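You operate a simulated robot arm through the tools that you are given. There is no shell and no other tool. Be economical: measure what you need, move in short steps, check, and stop when the job is done.

Carry out the task below with a simulated two-armed robot. There is one attempt and no reset: what you move stays moved.

## Task
Pick up the hand gauge with one hand, pass it to the other hand and put it on the top of the entry guard. Set down upright: hand gauge.

It is judged by the outcome, as a careful person would: the job done as asked, and still so three seconds after it is handed in. It fails if anything else is knocked over, pushed out of place, dropped, spilled or broken.

## Robot
Two 6-joint arms with two-finger parallel grippers on one trunk, on a base that drives. Base frame: it is fixed to the floor where the robot stands at the start and does not move with it; the origin is under the middle of the robot, x ahead of it, y to its left, z up. Lengths are in m, angles in degrees, forces in N, time in s.
The left shoulder is at the start at [0.08, 0.216, 1.566], the right one opposite. With the tool pointing down near the work surface each hand reaches from about 0.1 to 0.74 m from the robot's upright axis, wherever it stands, measured 20 degrees to its own side. Places, roughly: top of the entry guard [2.9, -1.9, 1.2]. Payload 3.43 kg a hand.
The tool frame of a hand sits at the grasp point between the pads (the TCP): z along the fingers, y along the line on which they close. The tips reach 0.03 m beyond it. The gripper opens to 0.094 m. The fingers are 0.028 m wide and 0.01 m thick; the gripper's body (0.05 by 0.096 m) begins 0.055 m behind the TCP.
Orientation is that of the tool frame in the base frame, as [roll, pitch, yaw] about the fixed x, y, z axes, in that order (R = Rz(yaw) Ry(pitch) Rx(roll)). With the fingers straight down and closing along the base's y, the tool's x points along the base's -x, its y along +y and its z along -z.

## Interface
- The arms move only by the tool nudge_tool. It takes "left_plan", "right_plan" or both (then of equal length, played together; a hand with none holds still); each is a list of rows, each a list of 7 numbers: the shift along the tool's x, y, z in units of 25 mm (1.0 is 25 mm), then the turn, a rotation vector about the tool's x, y, z in units of 5 degrees (1.0 is 5 degrees), then the opening in per cent of the stroke, from 0 (shut) to 100 (fully open). In form: [[dx, dy, dz, ax, ay, az, gripper], ...]. A call has 1 to 20 rows; each row shifts and turns the commanded pose from where the row before left it, along the tool's axes as they then stand. A call with a number of a shift or a turn outside -1 to 1 is refused whole. Each row takes 0.2 s and may step no farther than 0.05 m and 8.6 degrees from the row before; otherwise, or with a gripper value out of range, the whole call is refused. A pose out of reach is approached as far as the arm can. The call stops where the force on the tool passes 40 N (or 10 N more than at its start, if that is more) or the arm is blocked; 0.2 s more then pass. Each finger travels about 0.072 m/s and halts on what it meets, pressing with about 27 N; the grip force reading is that of the motor and also rises with nothing between the fingers. The clock runs only during rows and for 0.2 s after the last one: add rows that do not move to give the fingers time. It gives the time, the measured TCP pose, the force on the tool (base axes), the opening and the grip force at its end, in the units of the frame above (readings bear some noise), with the torque about the TCP (base axes, N m) and any sound that the robot's microphone picked up.
- Cameras (640 x 400 px; columns grow to the right, rows downward): "scene" is now at [0.0914, 0.0344, 1.7159]; the picture's right is [0.47, -0.88, 0.00], its down [-0.73, -0.39, -0.56] and it looks along [0.49, 0.26, -0.83] (base axes); focal length 251 px, centre (320, 200). "left" rides on the left gripper at [0.076, -0.014, -0.102] in its tool frame; the picture's right is [0.18, 0.98, 0.00], its down [-0.75, 0.14, -0.64] and it looks along [-0.63, 0.12, 0.77] (tool axes); focal length 243 px, centre (320, 200). "right" rides on the right gripper at [0.076, 0.014, -0.103] in its tool frame; the picture's right is [-0.18, 0.98, 0.00], its down [-0.75, -0.14, -0.64] and it looks along [-0.63, -0.12, 0.77] (tool axes); focal length 243 px, centre (320, 200). There is no depth. A picture from a camera that has moved, and an enlarged one, comes with that camera's place and axes in the base frame and with its lens.
- get_image(camera): a new picture of that camera. It takes no simulated time.
- lift_body(by): slides the trunk up (or, below 0, down) by that many m; the arms and the scene camera ride with it, the base frame stays. It gives what a move gives, with no picture.
- steer(legs): drives the robot by 1 to 6 legs, each [ahead, left, turn to the left] in m, m and degrees, along the robot's own axes; the way and the turn of a leg run together, so that a leg with both is an arc; at most 1.5 m and 180 degrees a leg. The arms and the cameras ride along, it lands a little off, and it stops where it bumps. It gives what a move gives.
- turn_head(pan, tilt): turns the head with the scene camera to pan (to the left, within 86 degrees either way) and tilt (down, from -29 to 69), counted from straight ahead of the robot. It gives what a move gives.
- zoom(camera, box): a new picture of the part [left, top, right, bottom] of that camera's present view, enlarged. It takes no simulated time.
- sign_off(): hands the job in; it is judged then, once.

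Go step by step. Nothing tells you exact positions but the pictures and the camera data: compare them with the known pose of the tool, close in by small moves and look again before you grip or let go. The budget is 120 turns and 88 pictures, counting those below and the enlarged ones. Unless the task says otherwise, let go and move clear before handing in, and close with one line.

The tools are called by a JSON object that holds its "method" and its "body". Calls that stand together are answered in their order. nudge_tool: Moves the arms, as the interface text tells. Its arguments: {"type":"object","properties":{"left_plan":{"type":"array","items":{"type":"array","items":{"type":"number"}}},"right_plan":{"type":"array","items":{"type":"array","items":{"type":"number"}}}},"required":[]} The other tools are called the same way: lift_body (by) slides the trunk up or down; steer (legs) drives the base; turn_head (pan, tilt) turns the head that bears the scene camera; get_image (camera) takes a picture; zoom (camera, box) takes an enlarged picture of a part of a camera's view; sign_off () hands the job in.

At the start:

```text
time: 0.0
left_ee_pos: [0.4215, 0.3684, 0.9999]
left_orientation: [180.0, 0.0, 180.0]
left_wrist_force: [-0.4, -0.6, 0.1]
left_ft_torque: [0.03, 0.03, 0.02]
left_gripper_width: 0.0941
left_grasp_force: 0.1
right_ee_pos: [0.3124, -0.0639, 0.9985]
right_orientation: [179.9, 0.1, 180.0]
right_wrist_force: [-0.3, 0.4, -0.1]
right_ft_torque: [0.02, -0.01, -0.02]
right_gripper_width: 0.0939
right_grasp_force: 0.0
trunk travel left (down, up): [-0.796, 0.044]
robot x, y, heading: [0.0029, -0.001, -0.1]
head pan, tilt: [27.9, 56.2]
```

scene: 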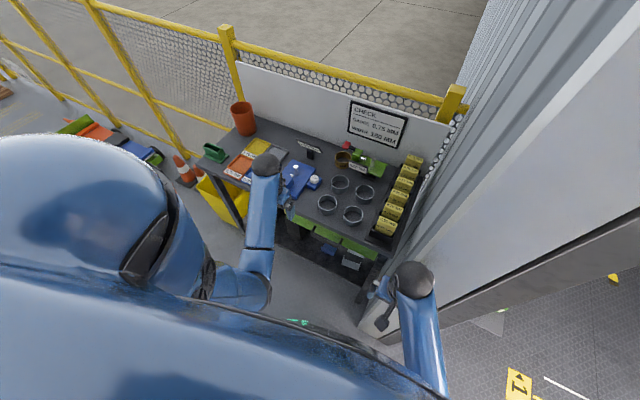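
right: 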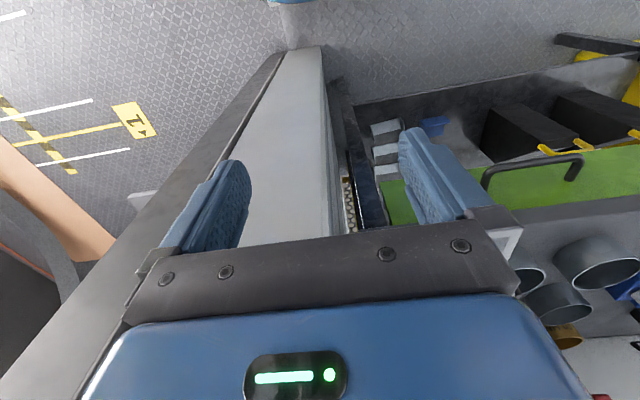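
left: 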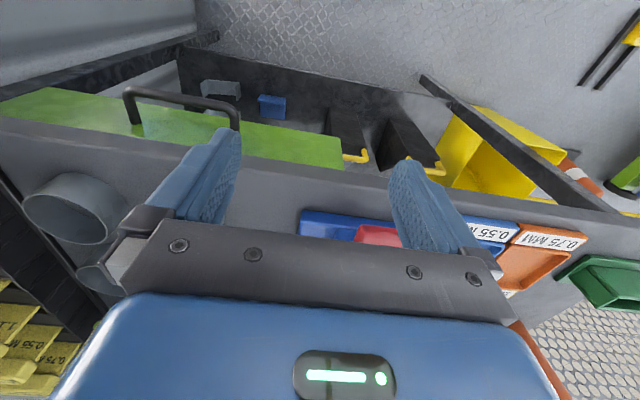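

I see a workbench ahead-left with trays, rings, yellow blocks, and a few small items; I need to identify the hand gauge. I'll zoom on the bench.

{"method": "zoom", "body": {"camera": "scene", "box": [190, 90, 350, 190]}}

{"method": "zoom", "body": {"camera": "scene", "box": [290, 130, 450, 230]}}

{"method": "turn_head", "body": {"pan": -35, "tilt": 20}}

```text
4.00 times, centred on (270, 140) of scene
camera zoom: at [0.0914, 0.0344, 1.7159], right [0.47, -0.88, 0.0], down [-0.73, -0.39, -0.56], along [0.49, 0.26, -0.83], focal length 1003 px, centre (520, 440)
```

zoom: 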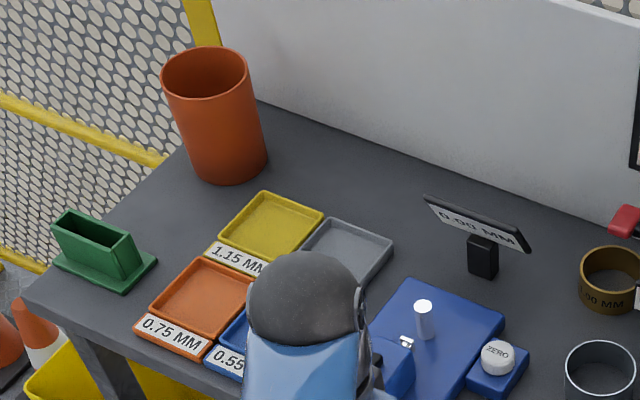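

```text
4.00 times, centred on (370, 180) of scene
camera zoom: at [0.0914, 0.0344, 1.7159], right [0.47, -0.88, 0.0], down [-0.73, -0.39, -0.56], along [0.49, 0.26, -0.83], focal length 1003 px, centre (120, 280)
```

zoom: 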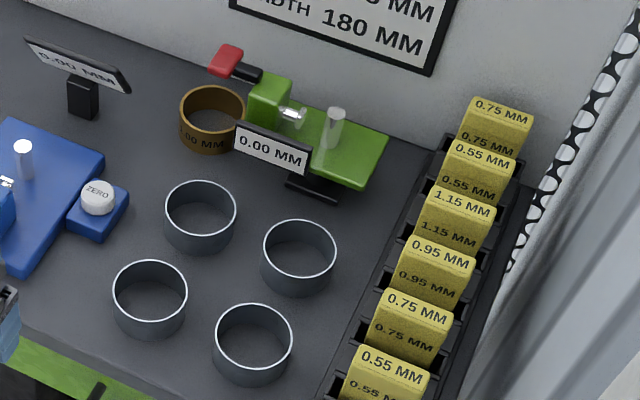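

```text
time: 1.3
left_ee_pos: [0.4229, 0.3697, 0.9991]
left_orientation: [180.0, 0.0, -180.0]
left_wrist_force: [0.7, 0.0, 1.1]
left_ft_torque: [-0.01, 0.0, 0.01]
left_gripper_width: 0.0941
left_grasp_force: 0.1
right_ee_pos: [0.3129, -0.0634, 0.9986]
right_orientation: [179.9, 0.2, 180.0]
right_wrist_force: [0.2, 0.7, -0.7]
right_ft_torque: [-0.01, -0.01, 0.0]
right_gripper_width: 0.0939
right_grasp_force: 0.1
trunk travel left (down, up): [-0.796, 0.044]
robot x, y, heading: [-0.0046, -0.0025, 0.0]
head pan, tilt: [-35.0, 20.0]
```

On the bench I see two bench gauges but no clear hand-held gauge yet. I'll look around, including toward the entry guard.

{"method": "get_image", "body": {"camera": "scene"}}

{"method": "turn_head", "body": {"pan": 70, "tilt": 40}}

{"method": "get_image", "body": {"camera": "scene"}}

```text
82 pictures are left
camera scene: at [0.1053, -0.0521, 1.7694], right [-0.57, -0.82, 0.0], down [-0.28, 0.2, -0.94], along [0.77, -0.54, -0.34], focal length 251 px, centre (320, 200)
```

scene: 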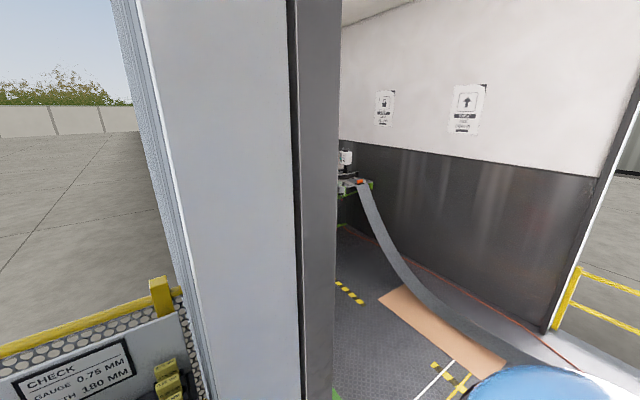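

```text
time: 3.1
left_ee_pos: [0.422, 0.3693, 1.0004]
left_orientation: [180.0, 0.0, -179.9]
left_wrist_force: [-0.7, 0.6, -0.7]
left_ft_torque: [-0.01, 0.01, -0.02]
left_gripper_width: 0.0941
left_grasp_force: 0.0
right_ee_pos: [0.3123, -0.0628, 0.9989]
right_orientation: [179.9, 0.3, 179.9]
right_wrist_force: [0.5, -0.5, -0.6]
right_ft_torque: [-0.02, 0.01, -0.02]
right_gripper_width: 0.0938
right_grasp_force: 0.0
trunk travel left (down, up): [-0.796, 0.044]
robot x, y, heading: [0.0044, -0.0029, 0.0]
head pan, tilt: [70.0, 40.0]
```

```text
81 pictures are left
camera scene: at [0.0581, 0.0812, 1.738], right [0.94, -0.34, 0.0], down [-0.22, -0.6, -0.77], along [0.26, 0.72, -0.64], focal length 251 px, centre (320, 200)
```

scene: 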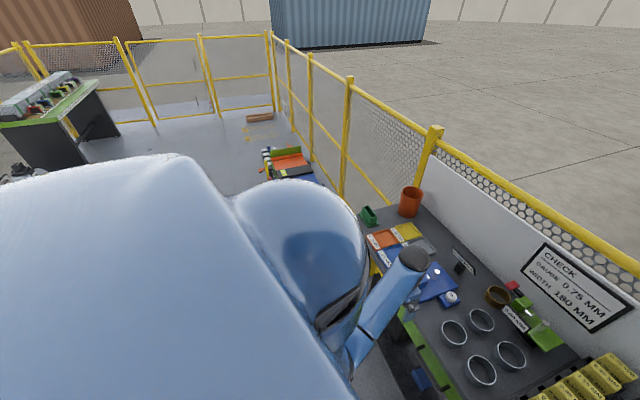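

Another bench is at the far left. I'll zoom on both.

{"method": "zoom", "body": {"camera": "scene", "box": [350, 200, 590, 350]}}

{"method": "zoom", "body": {"camera": "scene", "box": [0, 60, 160, 160]}}

{"method": "zoom", "body": {"camera": "left", "box": [240, 80, 640, 330]}}

```text
2.67 times, centred on (470, 275) of scene
camera zoom: at [0.0581, 0.0812, 1.738], right [0.94, -0.34, 0.0], down [-0.22, -0.6, -0.77], along [0.26, 0.72, -0.64], focal length 669 px, centre (-80, 0)
```

zoom: 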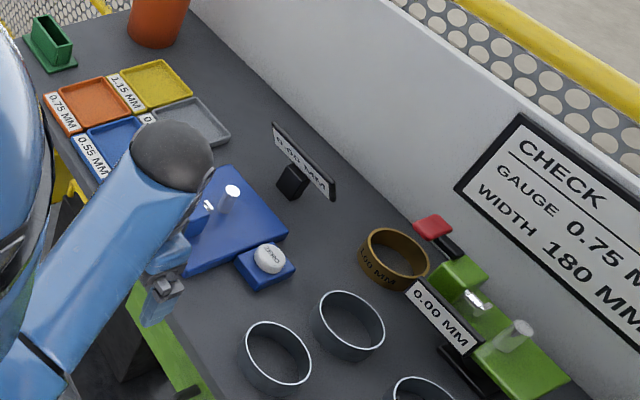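

```text
4.00 times, centred on (80, 110) of scene
camera zoom: at [0.0581, 0.0812, 1.738], right [0.94, -0.34, 0.0], down [-0.22, -0.6, -0.77], along [0.26, 0.72, -0.64], focal length 1003 px, centre (1280, 560)
```

zoom: 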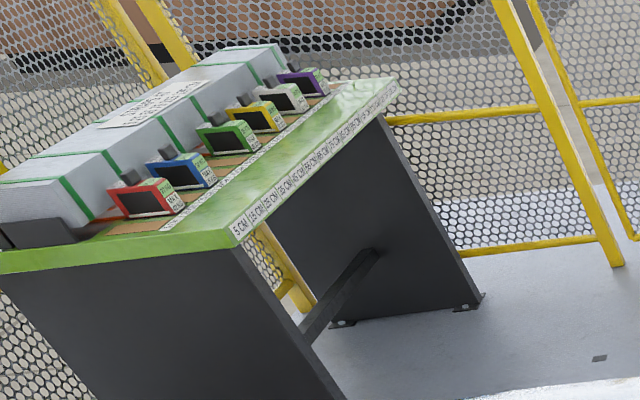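

```text
1.60 times, centred on (440, 205) of left
camera zoom: at [0.3469, 0.3553, 1.1007], right [-0.18, 0.98, 0.0], down [0.75, 0.14, 0.64], along [0.63, 0.12, -0.77], focal length 388 px, centre (128, 192)
```

zoom: 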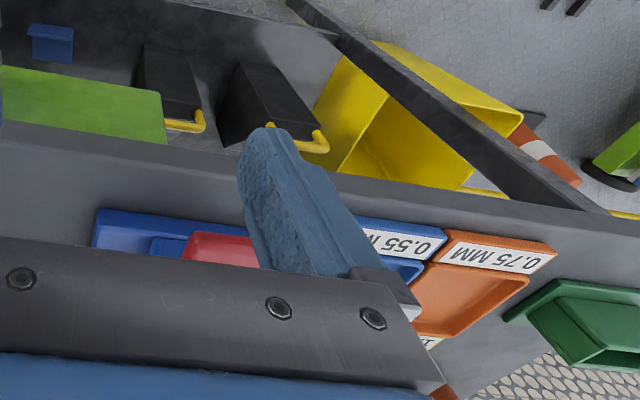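

The left hand hides part of the bench. I'll raise and retract it, then look again.

{"method": "nudge_tool", "body": {"left_plan": [[0, 0, -1, 0, 0, 0, 100], [0, 0, -1, 0, 0, 0, 100], [0, 0, -1, 0, 0, 0, 100], [0, 0, -1, 0, 0, 0, 100], [1, 0, -1, 0, 0, 0, 100], [1, 0, -1, 0, 0, 0, 100], [1, 0, 0, 0, 0, 0, 100], [1, 0, 0, 0, 0, 0, 100], [1, 0, 0, 0, 0, 0, 100], [1, 0, 0, 0, 0, 0, 100], [1, 0, 0, 0, 0, 0, 100]]}}

{"method": "turn_head", "body": {"pan": 45, "tilt": 45}}

{"method": "get_image", "body": {"camera": "scene"}}

{"method": "get_image", "body": {"camera": "left"}}

```text
time: 5.5
left_ee_pos: [0.2693, 0.3798, 0.9992]
left_orientation: [179.9, 0.1, 179.9]
left_wrist_force: [0.7, 0.0, 0.4]
left_ft_torque: [0.01, 0.0, 0.0]
left_gripper_width: 0.0939
left_grasp_force: 0.1
left hand out of reach, approached as far as the arm can: row 1, 2, 3, 4, 5, 6, 8
right_ee_pos: [0.3123, -0.0638, 0.9984]
right_orientation: [180.0, 0.2, -180.0]
right_wrist_force: [-1.2, -0.5, -0.3]
right_ft_torque: [0.0, 0.01, 0.0]
right_gripper_width: 0.0939
right_grasp_force: 0.0
trunk travel left (down, up): [-0.796, 0.044]
robot x, y, heading: [0.0006, -0.0019, -0.0]
head pan, tilt: [70.0, 40.0]
```

```text
time: 6.4
left_ee_pos: [0.2694, 0.3791, 0.9987]
left_orientation: [180.0, 0.0, 180.0]
left_wrist_force: [-0.9, 0.2, -0.2]
left_ft_torque: [0.01, 0.0, 0.0]
left_gripper_width: 0.0938
left_grasp_force: 0.0
right_ee_pos: [0.3128, -0.0627, 0.9989]
right_orientation: [179.9, 0.2, 180.0]
right_wrist_force: [0.3, -0.1, -0.3]
right_ft_torque: [-0.01, 0.01, 0.04]
right_gripper_width: 0.094
right_grasp_force: 0.0
trunk travel left (down, up): [-0.796, 0.044]
robot x, y, heading: [0.0013, -0.0018, -0.3]
head pan, tilt: [45.0, 45.0]
```

```text
77 pictures are left
camera scene: at [0.0865, 0.0589, 1.7308], right [0.71, -0.71, 0.0], down [-0.5, -0.5, -0.71], along [0.5, 0.5, -0.71], focal length 251 px, centre (320, 200)
```

scene: 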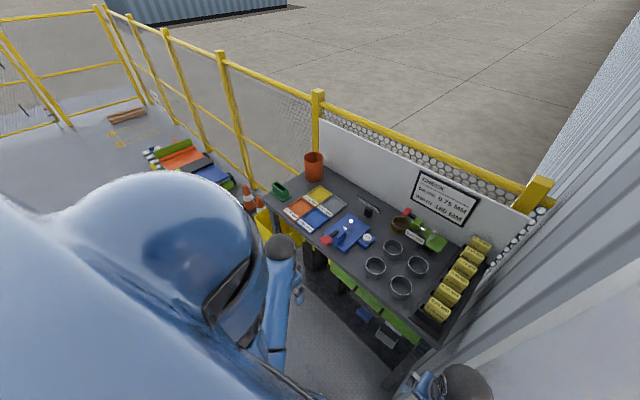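

```text
76 pictures are left
camera left: at [0.1941, 0.3654, 1.0988], right [-0.18, 0.98, 0.0], down [0.75, 0.14, 0.64], along [0.63, 0.12, -0.77], focal length 243 px, centre (320, 200)
```

left: 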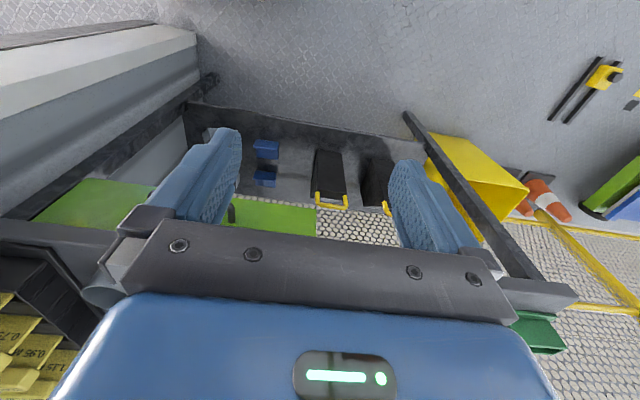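

Now the bench is clear to see; zoom in.

{"method": "zoom", "body": {"camera": "scene", "box": [300, 180, 460, 280]}}

{"method": "zoom", "body": {"camera": "scene", "box": [90, 100, 250, 200]}}

```text
4.00 times, centred on (380, 230) of scene
camera zoom: at [0.0865, 0.0589, 1.7308], right [0.71, -0.71, 0.0], down [-0.5, -0.5, -0.71], along [0.5, 0.5, -0.71], focal length 1003 px, centre (80, 80)
```

zoom: 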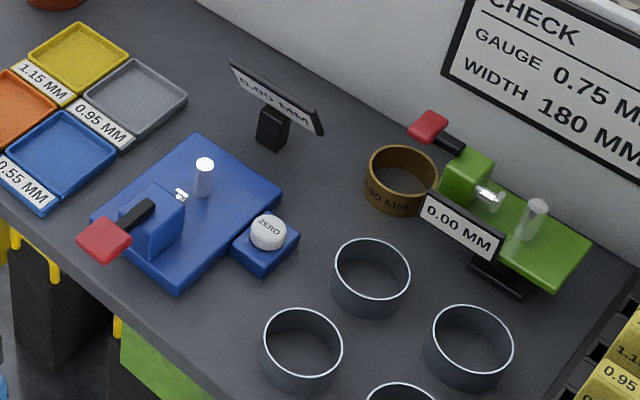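

```text
4.00 times, centred on (170, 150) of scene
camera zoom: at [0.0865, 0.0589, 1.7308], right [0.71, -0.71, 0.0], down [-0.5, -0.5, -0.71], along [0.5, 0.5, -0.71], focal length 1003 px, centre (920, 400)
```

zoom: 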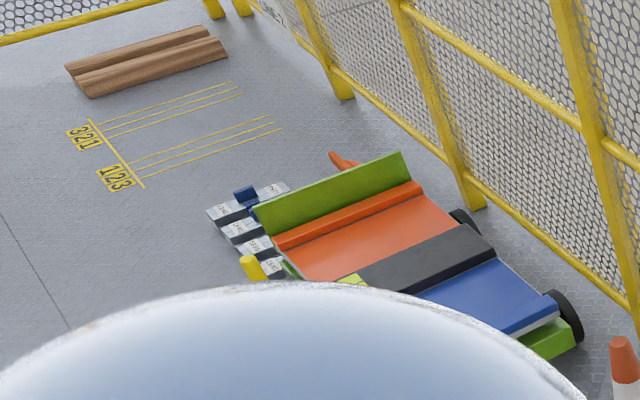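

The bench gauges appear fixed fixtures; the hand gauge may be elsewhere. I'll look to the right and the sides.

{"method": "turn_head", "body": {"pan": -80, "tilt": 30}}

{"method": "get_image", "body": {"camera": "scene"}}

{"method": "turn_head", "body": {"pan": 86, "tilt": 20}}

{"method": "get_image", "body": {"camera": "scene"}}

```text
time: 8.5
left_ee_pos: [0.2684, 0.3794, 0.9979]
left_orientation: [-180.0, -0.1, -180.0]
left_wrist_force: [0.3, -0.7, -0.1]
left_ft_torque: [0.01, 0.0, -0.03]
left_gripper_width: 0.0941
left_grasp_force: 0.0
right_ee_pos: [0.3126, -0.0646, 0.9994]
right_orientation: [179.8, 0.3, 180.0]
right_wrist_force: [-0.2, 0.3, 0.2]
right_ft_torque: [-0.03, 0.01, -0.01]
right_gripper_width: 0.0941
right_grasp_force: 0.0
trunk travel left (down, up): [-0.796, 0.044]
robot x, y, heading: [-0.0, 0.0014, -0.0]
head pan, tilt: [-80.0, 30.0]
```

```text
73 pictures are left
camera scene: at [0.0446, -0.0878, 1.7534], right [-0.98, -0.17, 0.0], down [-0.09, 0.49, -0.87], along [0.15, -0.85, -0.5], focal length 251 px, centre (320, 200)
```

scene: 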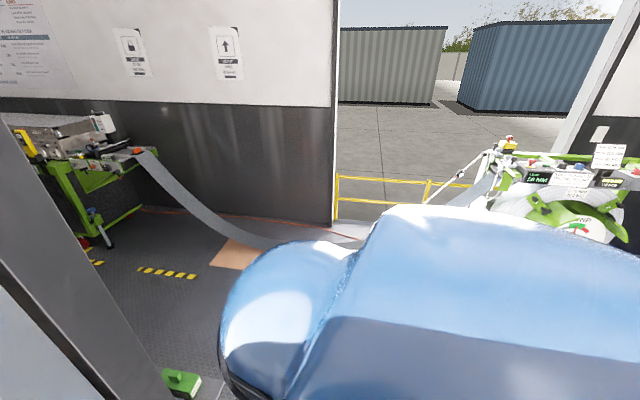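

```text
time: 11.0
left_ee_pos: [0.2686, 0.3789, 0.9977]
left_orientation: [180.0, 0.1, 179.9]
left_wrist_force: [0.8, 0.4, 0.2]
left_ft_torque: [-0.01, -0.01, 0.02]
left_gripper_width: 0.0941
left_grasp_force: 0.1
right_ee_pos: [0.3123, -0.0644, 0.998]
right_orientation: [179.9, 0.2, 180.0]
right_wrist_force: [0.8, 0.7, 0.1]
right_ft_torque: [0.01, 0.01, -0.01]
right_gripper_width: 0.0942
right_grasp_force: 0.1
trunk travel left (down, up): [-0.796, 0.044]
robot x, y, heading: [-0.0028, -0.0004, 0.1]
head pan, tilt: [85.9, 20.0]
```

```text
72 pictures are left
camera scene: at [0.0355, 0.0942, 1.7694], right [1.0, -0.07, 0.0], down [-0.02, -0.34, -0.94], along [0.07, 0.94, -0.34], focal length 251 px, centre (320, 200)
```

scene: 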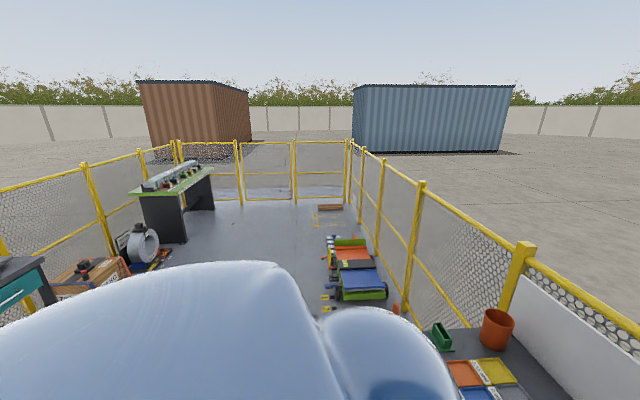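

More workstations lie behind. I'll turn the robot left in place to look behind.

{"method": "steer", "body": {"legs": [[-0.15, 0, 0], [0, 0, 110]]}}

{"method": "turn_head", "body": {"pan": 20, "tilt": 20}}

{"method": "get_image", "body": {"camera": "scene"}}

{"method": "turn_head", "body": {"pan": 86, "tilt": 20}}

{"method": "get_image", "body": {"camera": "scene"}}

```text
time: 17.0
left_ee_pos: [-0.5988, 0.1233, 0.9975]
left_orientation: [-180.0, 0.0, -70.1]
left_wrist_force: [-0.4, -0.1, 0.1]
left_ft_torque: [0.0, 0.01, 0.03]
left_gripper_width: 0.0941
left_grasp_force: 0.0
right_ee_pos: [-0.1965, 0.3155, 0.9987]
right_orientation: [179.9, 0.3, -70.0]
right_wrist_force: [0.3, 0.8, 0.1]
right_ft_torque: [-0.01, 0.02, -0.01]
right_gripper_width: 0.0939
right_grasp_force: 0.1
trunk travel left (down, up): [-0.796, 0.044]
robot x, y, heading: [-0.1471, -0.0029, 110.0]
head pan, tilt: [85.9, 20.0]
```

```text
time: 18.4
left_ee_pos: [-0.5977, 0.1235, 0.998]
left_orientation: [180.0, -0.1, -70.1]
left_wrist_force: [0.7, 0.2, -0.5]
left_ft_torque: [-0.01, -0.01, 0.0]
left_gripper_width: 0.094
left_grasp_force: 0.0
right_ee_pos: [-0.1974, 0.3152, 0.9983]
right_orientation: [179.9, 0.3, -70.0]
right_wrist_force: [-0.1, -0.9, -0.2]
right_ft_torque: [-0.05, 0.0, 0.02]
right_gripper_width: 0.0938
right_grasp_force: 0.1
trunk travel left (down, up): [-0.796, 0.044]
robot x, y, heading: [-0.1481, -0.0021, 109.7]
head pan, tilt: [20.0, 20.0]
```

```text
71 pictures are left
camera scene: at [-0.2213, 0.1009, 1.7694], right [0.77, 0.64, 0.0], down [0.22, -0.26, -0.94], along [-0.6, 0.72, -0.34], focal length 251 px, centre (320, 200)
```

scene: 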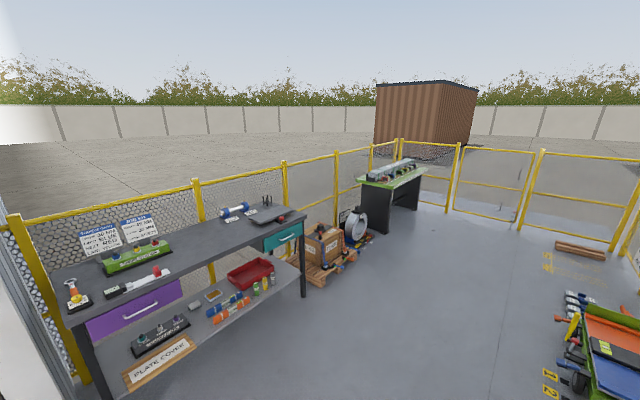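

```text
time: 19.7
left_ee_pos: [-0.5979, 0.1237, 0.9983]
left_orientation: [-180.0, 0.1, -70.0]
left_wrist_force: [0.0, 0.8, 0.5]
left_ft_torque: [0.02, -0.02, -0.01]
left_gripper_width: 0.0941
left_grasp_force: 0.1
right_ee_pos: [-0.1966, 0.3159, 0.9989]
right_orientation: [179.8, 0.2, -70.0]
right_wrist_force: [0.3, 0.5, 0.3]
right_ft_torque: [0.0, -0.01, 0.0]
right_gripper_width: 0.0938
right_grasp_force: 0.1
trunk travel left (down, up): [-0.796, 0.044]
robot x, y, heading: [-0.1466, 0.0024, 110.2]
head pan, tilt: [85.9, 20.0]
```

```text
70 pictures are left
camera scene: at [-0.251, 0.0041, 1.7694], right [-0.27, 0.96, 0.0], down [0.33, 0.09, -0.94], along [-0.9, -0.26, -0.34], focal length 251 px, centre (320, 200)
```

scene: 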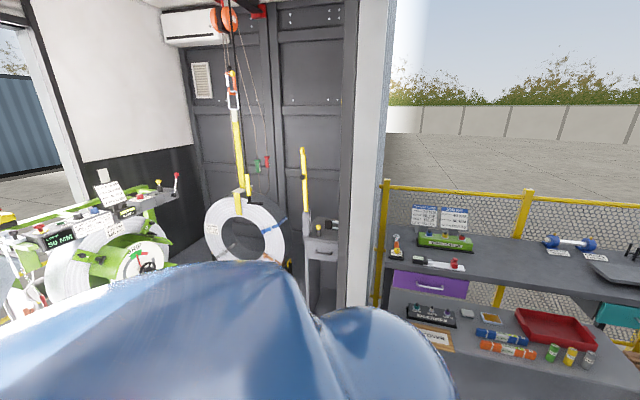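

Another bench behind holds several hand tools. Zooming in there.

{"method": "zoom", "body": {"camera": "scene", "box": [376, 195, 616, 345]}}

{"method": "zoom", "body": {"camera": "scene", "box": [0, 160, 240, 310]}}

{"method": "turn_head", "body": {"pan": 20, "tilt": 20}}

{"method": "zoom", "body": {"camera": "scene", "box": [190, 170, 390, 295]}}

```text
2.67 times, centred on (496, 270) of scene
camera zoom: at [-0.251, 0.0041, 1.7694], right [-0.27, 0.96, 0.0], down [0.33, 0.09, -0.94], along [-0.9, -0.26, -0.34], focal length 669 px, centre (-149, 13)
```

zoom: 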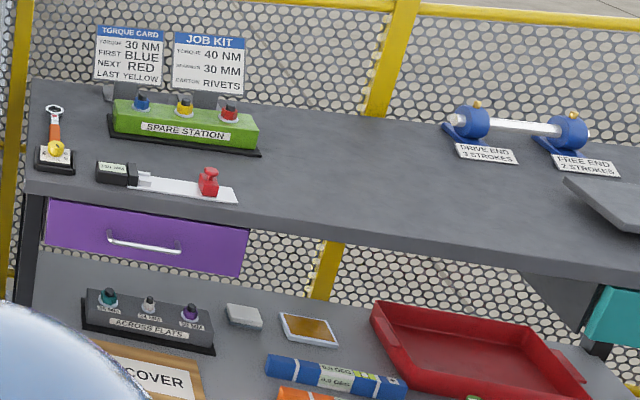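

```text
2.67 times, centred on (120, 235) of scene
camera zoom: at [-0.251, 0.0041, 1.7694], right [-0.27, 0.96, 0.0], down [0.33, 0.09, -0.94], along [-0.9, -0.26, -0.34], focal length 669 px, centre (853, 107)
```

zoom: 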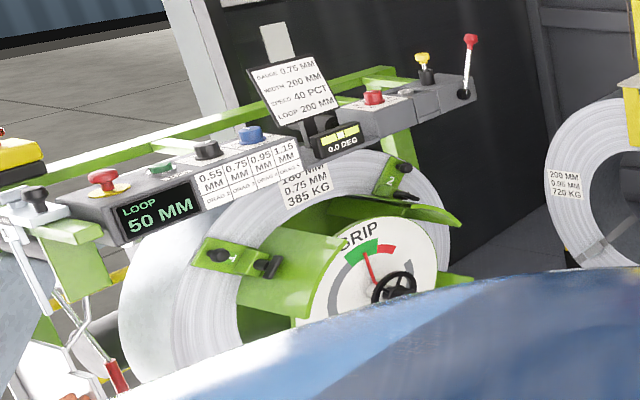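

```text
time: 21.1
left_ee_pos: [-0.5972, 0.1241, 0.9983]
left_orientation: [180.0, 0.0, -70.1]
left_wrist_force: [-0.2, -0.2, 0.5]
left_ft_torque: [0.0, -0.02, -0.02]
left_gripper_width: 0.094
left_grasp_force: 0.1
right_ee_pos: [-0.1965, 0.3164, 0.9983]
right_orientation: [179.9, 0.2, -70.0]
right_wrist_force: [-0.2, -0.3, 0.0]
right_ft_torque: [-0.02, -0.01, 0.0]
right_gripper_width: 0.094
right_grasp_force: 0.0
trunk travel left (down, up): [-0.796, 0.044]
robot x, y, heading: [-0.1494, 0.0013, 109.7]
head pan, tilt: [20.0, 20.0]
```

```text
3.20 times, centred on (290, 232) of scene
camera zoom: at [-0.2213, 0.1009, 1.7694], right [0.77, 0.64, 0.0], down [0.22, -0.26, -0.94], along [-0.6, 0.72, -0.34], focal length 802 px, centre (416, 96)
```

zoom: 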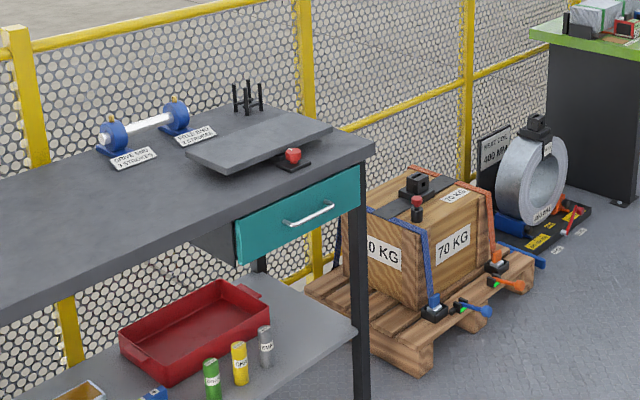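

Candidates so far: green gauge on first bench, a slide caliper on this bench. I'll look at the line near the entry guard before deciding.

{"method": "steer", "body": {"legs": [[0, 0, -160]]}}

{"method": "turn_head", "body": {"pan": 0, "tilt": 20}}

{"method": "get_image", "body": {"camera": "scene"}}

```text
time: 28.1
left_ee_pos: [0.315, 0.0294, 0.9983]
left_orientation: [180.0, 0.0, 129.0]
left_wrist_force: [0.6, -0.7, 0.1]
left_ft_torque: [0.02, -0.01, 0.01]
left_gripper_width: 0.0936
left_grasp_force: 0.1
right_ee_pos: [-0.0038, -0.2819, 1.0004]
right_orientation: [180.0, 0.2, 129.0]
right_wrist_force: [-0.1, -0.3, 0.0]
right_ft_torque: [0.01, -0.03, -0.01]
right_gripper_width: 0.094
right_grasp_force: 0.1
trunk travel left (down, up): [-0.796, 0.044]
robot x, y, heading: [-0.1475, 0.0006, -50.9]
head pan, tilt: [20.0, 20.0]
```

```text
time: 28.9
left_ee_pos: [0.314, 0.0295, 0.997]
left_orientation: [180.0, 0.0, 129.0]
left_wrist_force: [0.0, 0.6, -0.7]
left_ft_torque: [-0.03, 0.03, -0.01]
left_gripper_width: 0.0943
left_grasp_force: 0.1
right_ee_pos: [-0.0018, -0.2821, 0.9989]
right_orientation: [179.9, 0.2, 129.0]
right_wrist_force: [0.7, -0.7, 0.1]
right_ft_torque: [0.03, -0.02, 0.01]
right_gripper_width: 0.094
right_grasp_force: 0.0
trunk travel left (down, up): [-0.796, 0.044]
robot x, y, heading: [-0.1503, -0.0039, -50.9]
head pan, tilt: [0.0, 20.0]
```

```text
66 pictures are left
camera scene: at [-0.0735, -0.0946, 1.7694], right [-0.78, -0.63, 0.0], down [-0.22, 0.27, -0.94], along [0.59, -0.73, -0.34], focal length 251 px, centre (320, 200)
```

scene: 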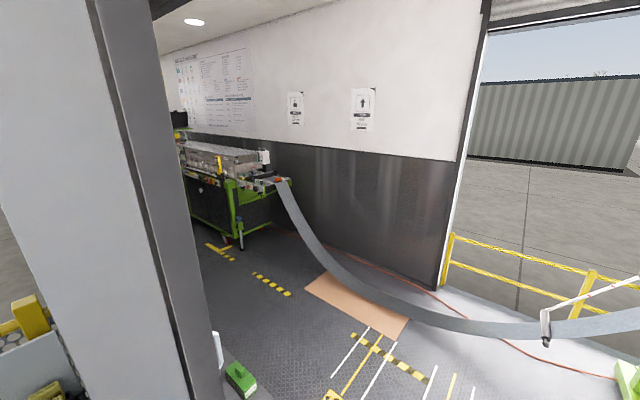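

I'll drive into the line area and look at the machine.

{"method": "steer", "body": {"legs": [[1.25, 0, 0], [0, 0, 30]]}}

{"method": "get_image", "body": {"camera": "scene"}}

```text
time: 30.7
left_ee_pos: [0.3782, -0.0497, 0.9968]
left_orientation: [-179.8, -0.8, 129.7]
left_wrist_force: [-2.0, 11.2, -0.5]
left_ft_torque: [-1.05, -0.16, 0.39]
left_gripper_width: 0.094
left_grasp_force: 0.1
right_ee_pos: [0.0669, -0.3665, 0.9986]
right_orientation: [180.0, 0.2, 129.2]
right_wrist_force: [0.3, 0.0, -0.9]
right_ft_torque: [0.0, -0.01, 0.01]
right_gripper_width: 0.094
right_grasp_force: 0.0
trunk travel left (down, up): [-0.796, 0.044]
robot x, y, heading: [-0.0828, -0.0816, -50.7]
head pan, tilt: [0.0, 20.0]
stopped in leg 1: the force on the tool passed its limit at 120 N (the readings are from after the stop); the commanded pose is now the measured one
```

```text
65 pictures are left
camera scene: at [-0.0053, -0.177, 1.7695], right [-0.78, -0.63, 0.0], down [-0.22, 0.26, -0.94], along [0.59, -0.73, -0.34], focal length 251 px, centre (320, 200)
```

scene: 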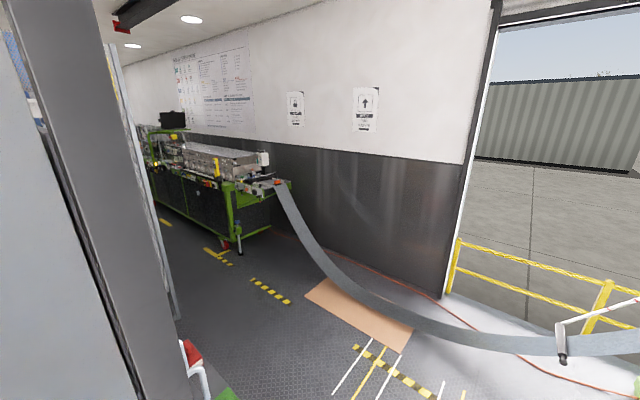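

The left hand touched the column. I'll back off, face along -y, and enter further from the column.

{"method": "steer", "body": {"legs": [[-0.15, 0, 0], [0, 0, -39], [0, -0.1, 0], [0.95, 0, 0], [0, 0, 70]]}}

{"method": "get_image", "body": {"camera": "scene"}}

```text
time: 42.2
left_ee_pos: [0.1035, -0.6607, 0.9986]
left_orientation: [-179.9, -1.1, 160.7]
left_wrist_force: [0.0, -1.0, 0.0]
left_ft_torque: [-0.02, -0.03, -0.04]
left_gripper_width: 0.0941
left_grasp_force: 0.0
right_ee_pos: [-0.0015, -1.0901, 0.9995]
right_orientation: [179.9, 0.2, 160.3]
right_wrist_force: [-0.8, 0.1, 0.1]
right_ft_torque: [0.02, -0.03, -0.01]
right_gripper_width: 0.0939
right_grasp_force: 0.1
trunk travel left (down, up): [-0.796, 0.044]
robot x, y, heading: [-0.2674, -0.9265, -19.7]
head pan, tilt: [0.0, 20.0]
```

```text
64 pictures are left
camera scene: at [-0.1593, -0.9664, 1.7694], right [-0.34, -0.94, 0.0], down [-0.32, 0.12, -0.94], along [0.88, -0.32, -0.34], focal length 251 px, centre (320, 200)
```

scene: 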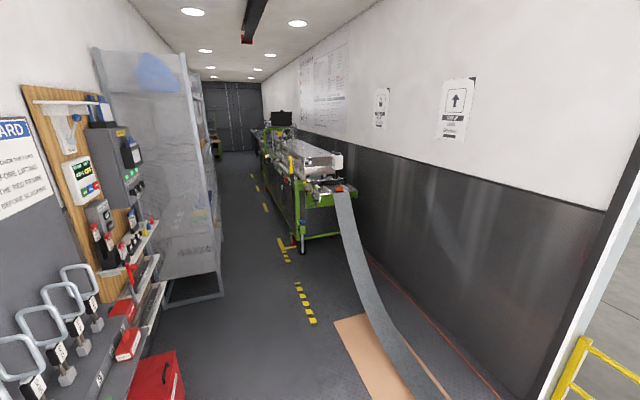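

There is a tool wall on the left inside the container, with a pegboard. Zooming on it and on the entry guard.

{"method": "zoom", "body": {"camera": "scene", "box": [0, 70, 240, 220]}}

{"method": "zoom", "body": {"camera": "scene", "box": [240, 110, 400, 210]}}

{"method": "turn_head", "body": {"pan": 50, "tilt": 30}}

{"method": "get_image", "body": {"camera": "scene"}}

```text
2.67 times, centred on (120, 145) of scene
camera zoom: at [-0.1593, -0.9664, 1.7694], right [-0.34, -0.94, 0.0], down [-0.32, 0.12, -0.94], along [0.88, -0.32, -0.34], focal length 669 px, centre (853, 347)
```

zoom: 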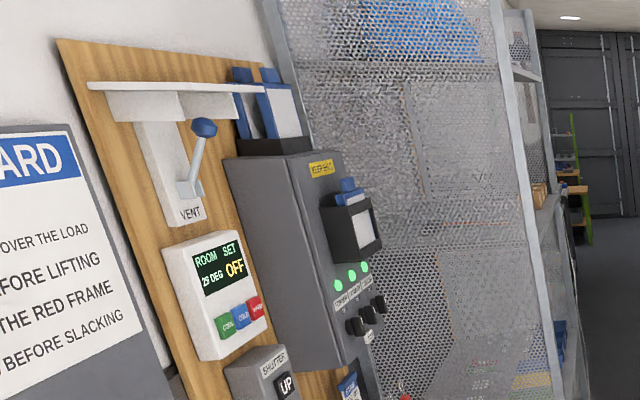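

```text
4.00 times, centred on (320, 160) of scene
camera zoom: at [-0.1593, -0.9664, 1.7694], right [-0.34, -0.94, 0.0], down [-0.32, 0.12, -0.94], along [0.88, -0.32, -0.34], focal length 1003 px, centre (320, 360)
```

zoom: 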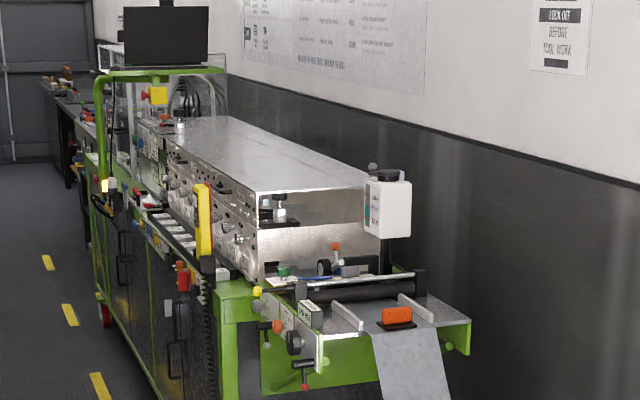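

```text
time: 43.4
left_ee_pos: [0.1025, -0.6586, 0.9981]
left_orientation: [-179.8, -1.0, 160.7]
left_wrist_force: [-0.3, 0.6, -0.4]
left_ft_torque: [0.0, 0.02, -0.02]
left_gripper_width: 0.0939
left_grasp_force: 0.2
right_ee_pos: [-0.0025, -1.0914, 0.9986]
right_orientation: [179.9, 0.1, 160.2]
right_wrist_force: [0.2, 0.0, 0.0]
right_ft_torque: [-0.01, 0.03, 0.01]
right_gripper_width: 0.0938
right_grasp_force: 0.0
trunk travel left (down, up): [-0.796, 0.044]
robot x, y, heading: [-0.2734, -0.9275, -19.7]
head pan, tilt: [50.0, 30.0]
```

```text
61 pictures are left
camera scene: at [-0.1687, -0.8891, 1.7534], right [0.5, -0.86, 0.0], down [-0.43, -0.25, -0.87], along [0.75, 0.44, -0.5], focal length 251 px, centre (320, 200)
```

scene: 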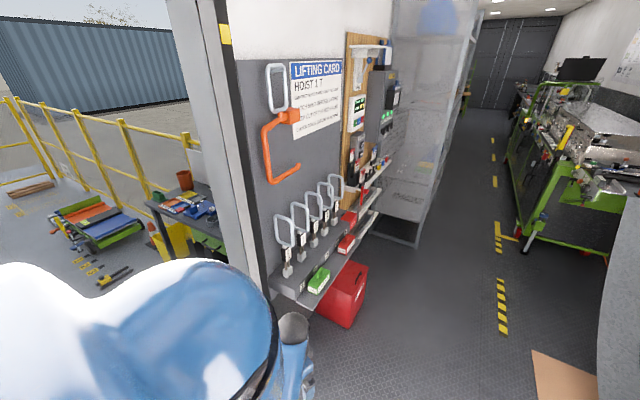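

{"method": "zoom", "body": {"camera": "scene", "box": [260, 80, 420, 180]}}

{"method": "zoom", "body": {"camera": "scene", "box": [260, 160, 420, 260]}}

{"method": "zoom", "body": {"camera": "scene", "box": [480, 50, 640, 150]}}

```text
4.00 times, centred on (340, 130) of scene
camera zoom: at [-0.1687, -0.8891, 1.7534], right [0.5, -0.86, 0.0], down [-0.43, -0.25, -0.87], along [0.75, 0.44, -0.5], focal length 1003 px, centre (240, 480)
```

zoom: 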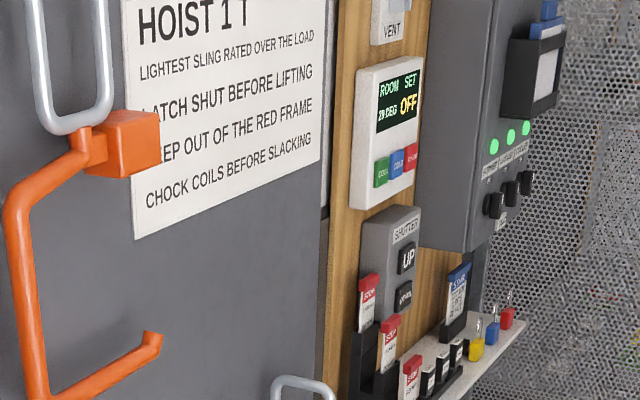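

```text
4.00 times, centred on (340, 210) of scene
camera zoom: at [-0.1687, -0.8891, 1.7534], right [0.5, -0.86, 0.0], down [-0.43, -0.25, -0.87], along [0.75, 0.44, -0.5], focal length 1003 px, centre (240, 160)
```

zoom: 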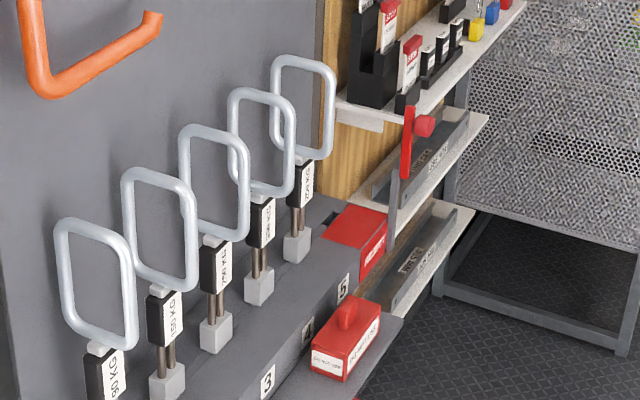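

```text
4.00 times, centred on (560, 100) of scene
camera zoom: at [-0.1687, -0.8891, 1.7534], right [0.5, -0.86, 0.0], down [-0.43, -0.25, -0.87], along [0.75, 0.44, -0.5], focal length 1003 px, centre (-640, 600)
```

zoom: 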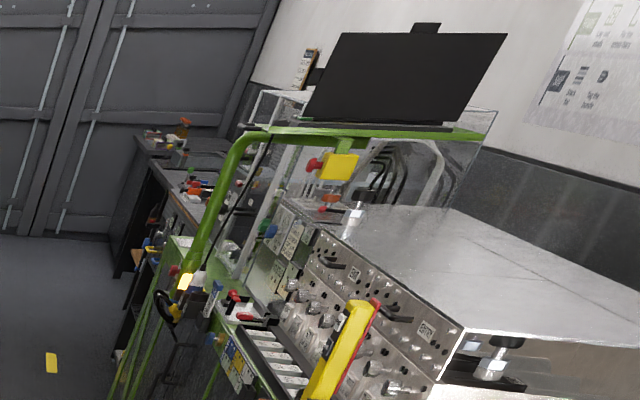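

The entry guard is the stainless box with a flat top. I'll drive closer for a look at the machine and things around it.

{"method": "steer", "body": {"legs": [[0, 0, 8], [1.4, 0, 0]]}}

{"method": "turn_head", "body": {"pan": -25, "tilt": 30}}

{"method": "get_image", "body": {"camera": "scene"}}

```text
time: 51.0
left_ee_pos: [1.4239, -0.9015, 0.9993]
left_orientation: [-179.8, -0.9, 168.3]
left_wrist_force: [0.0, 0.4, 0.2]
left_ft_torque: [0.03, -0.02, 0.03]
left_gripper_width: 0.094
left_grasp_force: 0.1
right_ee_pos: [1.3787, -1.3437, 0.999]
right_orientation: [179.9, 0.2, 167.8]
right_wrist_force: [0.2, -0.6, 0.8]
right_ft_torque: [0.0, 0.0, 0.04]
right_gripper_width: 0.0941
right_grasp_force: 0.0
trunk travel left (down, up): [-0.796, 0.044]
robot x, y, heading: [1.09, -1.2163, -12.1]
head pan, tilt: [50.0, 30.0]
```

```text
time: 52.4
left_ee_pos: [1.4249, -0.9033, 0.9983]
left_orientation: [-179.9, -1.0, 168.3]
left_wrist_force: [-0.9, 0.3, -1.3]
left_ft_torque: [-0.03, -0.02, 0.02]
left_gripper_width: 0.094
left_grasp_force: 0.1
right_ee_pos: [1.3781, -1.3447, 0.9985]
right_orientation: [180.0, 0.2, 167.8]
right_wrist_force: [0.4, 0.4, 0.4]
right_ft_torque: [0.03, 0.0, 0.01]
right_gripper_width: 0.0939
right_grasp_force: 0.1
trunk travel left (down, up): [-0.796, 0.044]
robot x, y, heading: [1.0879, -1.2168, -12.2]
head pan, tilt: [-25.0, 30.0]
```

```text
57 pictures are left
camera scene: at [1.1878, -1.2754, 1.7534], right [-0.6, -0.8, 0.0], down [-0.4, 0.3, -0.87], along [0.69, -0.52, -0.5], focal length 251 px, centre (320, 200)
```

scene: 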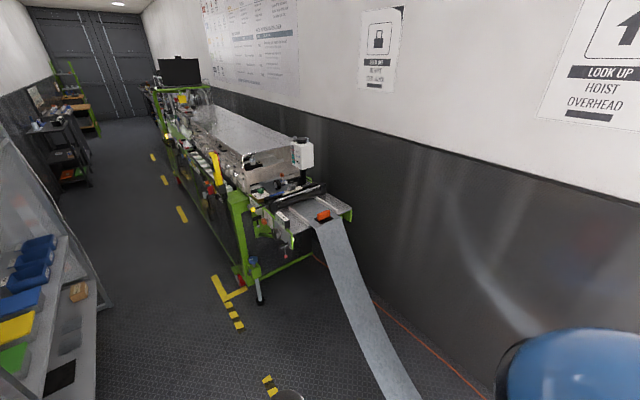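

{"method": "zoom", "body": {"camera": "scene", "box": [150, 100, 390, 250]}}

{"method": "zoom", "body": {"camera": "scene", "box": [20, 40, 220, 165]}}

{"method": "turn_head", "body": {"pan": 40, "tilt": 30}}

{"method": "get_image", "body": {"camera": "scene"}}

```text
2.67 times, centred on (270, 175) of scene
camera zoom: at [1.1878, -1.2754, 1.7534], right [-0.6, -0.8, 0.0], down [-0.4, 0.3, -0.87], along [0.69, -0.52, -0.5], focal length 669 px, centre (453, 267)
```

zoom: 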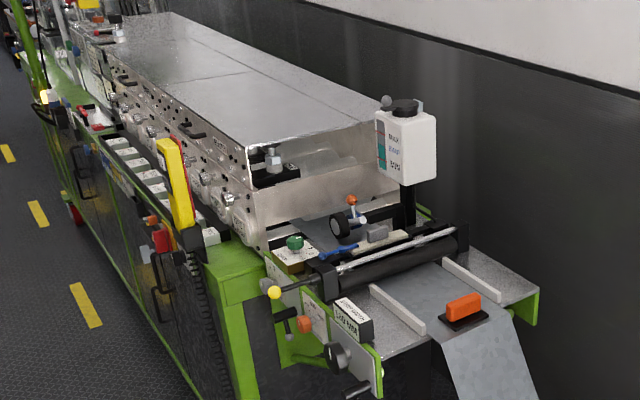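

```text
3.20 times, centred on (120, 102) of scene
camera zoom: at [1.1878, -1.2754, 1.7534], right [-0.6, -0.8, 0.0], down [-0.4, 0.3, -0.87], along [0.69, -0.52, -0.5], focal length 802 px, centre (960, 512)
```

zoom: 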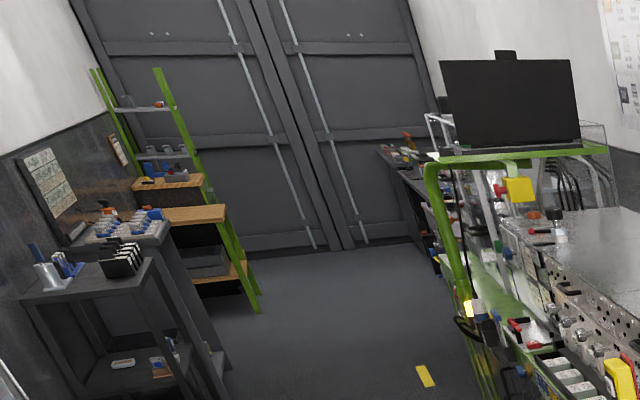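

```text
time: 53.8
left_ee_pos: [1.4252, -0.904, 0.9992]
left_orientation: [-179.7, -1.0, 168.3]
left_wrist_force: [-0.1, -0.2, 0.9]
left_ft_torque: [0.04, 0.01, -0.01]
left_gripper_width: 0.094
left_grasp_force: 0.0
right_ee_pos: [1.3794, -1.3443, 0.9985]
right_orientation: [-180.0, 0.2, 167.8]
right_wrist_force: [0.0, -0.2, 0.3]
right_ft_torque: [0.02, -0.01, 0.01]
right_gripper_width: 0.0938
right_grasp_force: 0.1
trunk travel left (down, up): [-0.796, 0.044]
robot x, y, heading: [1.0871, -1.2158, -12.3]
head pan, tilt: [40.0, 30.0]
```

```text
54 pictures are left
camera scene: at [1.1957, -1.1786, 1.7534], right [0.47, -0.89, 0.0], down [-0.44, -0.23, -0.87], along [0.77, 0.4, -0.5], focal length 251 px, centre (320, 200)
```

scene: 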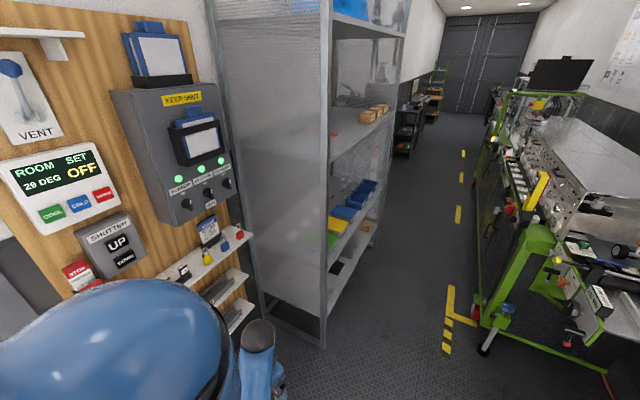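

I'll approach a bit to identify the yellow object at the machine and other items.

{"method": "steer", "body": {"legs": [[0.5, 0, 12]]}}

{"method": "turn_head", "body": {"pan": -30, "tilt": 30}}

{"method": "get_image", "body": {"camera": "scene"}}

```text
time: 56.7
left_ee_pos: [1.8454, -0.8948, 0.9998]
left_orientation: [-179.8, -1.0, -179.8]
left_wrist_force: [0.7, -0.8, -0.3]
left_ft_torque: [0.02, -0.02, 0.0]
left_gripper_width: 0.0941
left_grasp_force: 0.1
right_ee_pos: [1.8911, -1.3349, 0.9988]
right_orientation: [180.0, 0.4, 179.7]
right_wrist_force: [-0.5, 0.1, 0.2]
right_ft_torque: [0.0, -0.03, 0.04]
right_gripper_width: 0.0941
right_grasp_force: 0.1
trunk travel left (down, up): [-0.796, 0.044]
robot x, y, heading: [1.5798, -1.2684, -0.2]
head pan, tilt: [40.0, 30.0]
```

```text
time: 58.1
left_ee_pos: [1.8476, -0.8944, 0.9977]
left_orientation: [-179.8, -1.0, -179.8]
left_wrist_force: [0.0, 0.7, -0.8]
left_ft_torque: [-0.02, 0.0, 0.0]
left_gripper_width: 0.0942
left_grasp_force: 0.2
right_ee_pos: [1.8925, -1.335, 0.9979]
right_orientation: [179.9, 0.1, 179.7]
right_wrist_force: [0.4, -0.5, 0.7]
right_ft_torque: [-0.02, -0.01, 0.0]
right_gripper_width: 0.0939
right_grasp_force: 0.0
trunk travel left (down, up): [-0.796, 0.044]
robot x, y, heading: [1.5831, -1.2688, -0.3]
head pan, tilt: [-30.0, 30.0]
```

```text
53 pictures are left
camera scene: at [1.6875, -1.3147, 1.7534], right [-0.5, -0.86, 0.0], down [-0.43, 0.25, -0.87], along [0.75, -0.44, -0.5], focal length 251 px, centre (320, 200)
```

scene: 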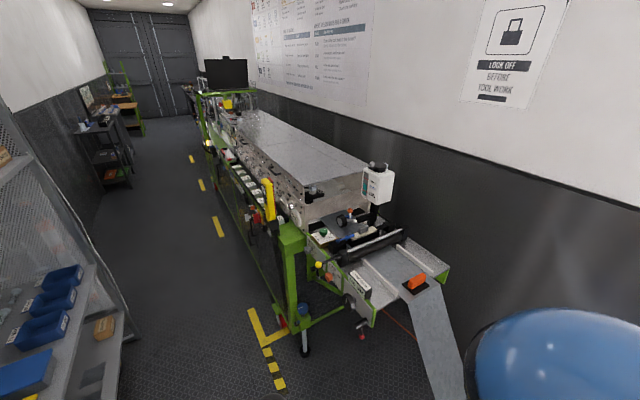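

{"method": "zoom", "body": {"camera": "scene", "box": [220, 130, 420, 255]}}

{"method": "zoom", "body": {"camera": "scene", "box": [290, 205, 450, 305]}}

```text
3.20 times, centred on (320, 192) of scene
camera zoom: at [1.6875, -1.3147, 1.7534], right [-0.5, -0.86, 0.0], down [-0.43, 0.25, -0.87], along [0.75, -0.44, -0.5], focal length 802 px, centre (320, 224)
```

zoom: 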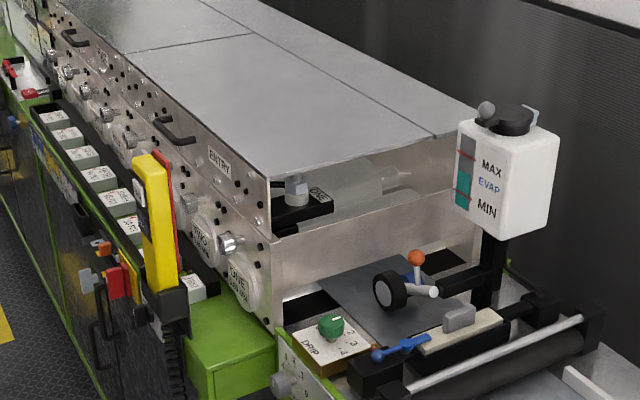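

```text
4.00 times, centred on (370, 255) of scene
camera zoom: at [1.6875, -1.3147, 1.7534], right [-0.5, -0.86, 0.0], down [-0.43, 0.25, -0.87], along [0.75, -0.44, -0.5], focal length 1003 px, centre (120, -20)
```

zoom: 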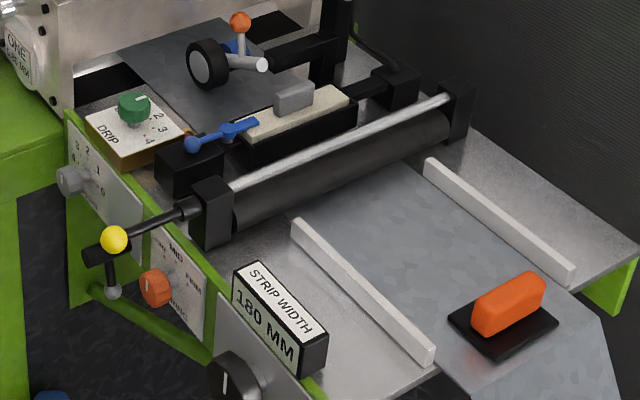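

{"method": "zoom", "body": {"camera": "scene", "box": [70, 60, 150, 110]}}

{"method": "zoom", "body": {"camera": "scene", "box": [180, 60, 276, 120]}}

{"method": "zoom", "body": {"camera": "scene", "box": [190, 110, 286, 170]}}

```text
8.00 times, centred on (110, 85) of scene
camera zoom: at [1.6875, -1.3147, 1.7534], right [-0.5, -0.86, 0.0], down [-0.43, 0.25, -0.87], along [0.75, -0.44, -0.5], focal length 2006 px, centre (2000, 1120)
```

zoom: 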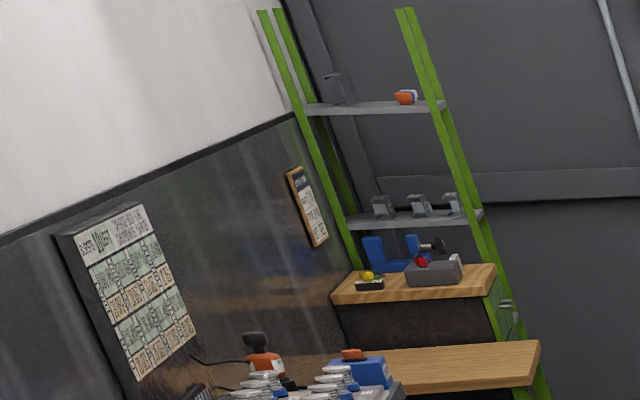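

```text
6.67 times, centred on (228, 90) of scene
camera zoom: at [1.6875, -1.3147, 1.7534], right [-0.5, -0.86, 0.0], down [-0.43, 0.25, -0.87], along [0.75, -0.44, -0.5], focal length 1672 px, centre (933, 933)
```

zoom: 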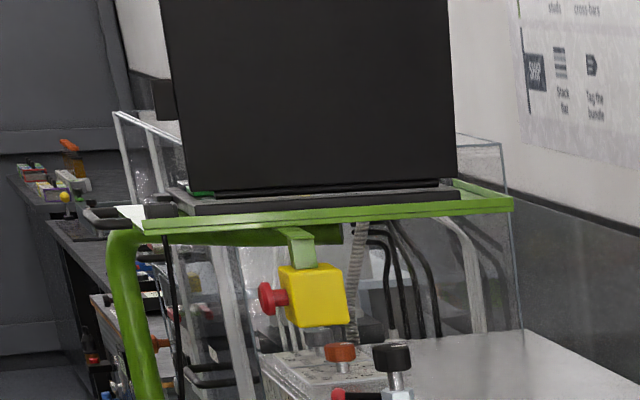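

```text
6.67 times, centred on (238, 140) of scene
camera zoom: at [1.6875, -1.3147, 1.7534], right [-0.5, -0.86, 0.0], down [-0.43, 0.25, -0.87], along [0.75, -0.44, -0.5], focal length 1672 px, centre (867, 600)
```

zoom: 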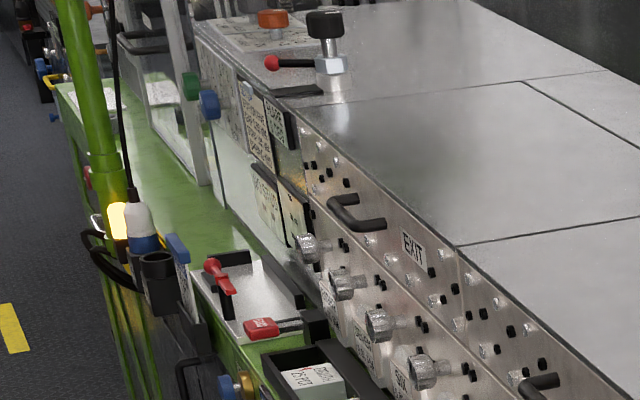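

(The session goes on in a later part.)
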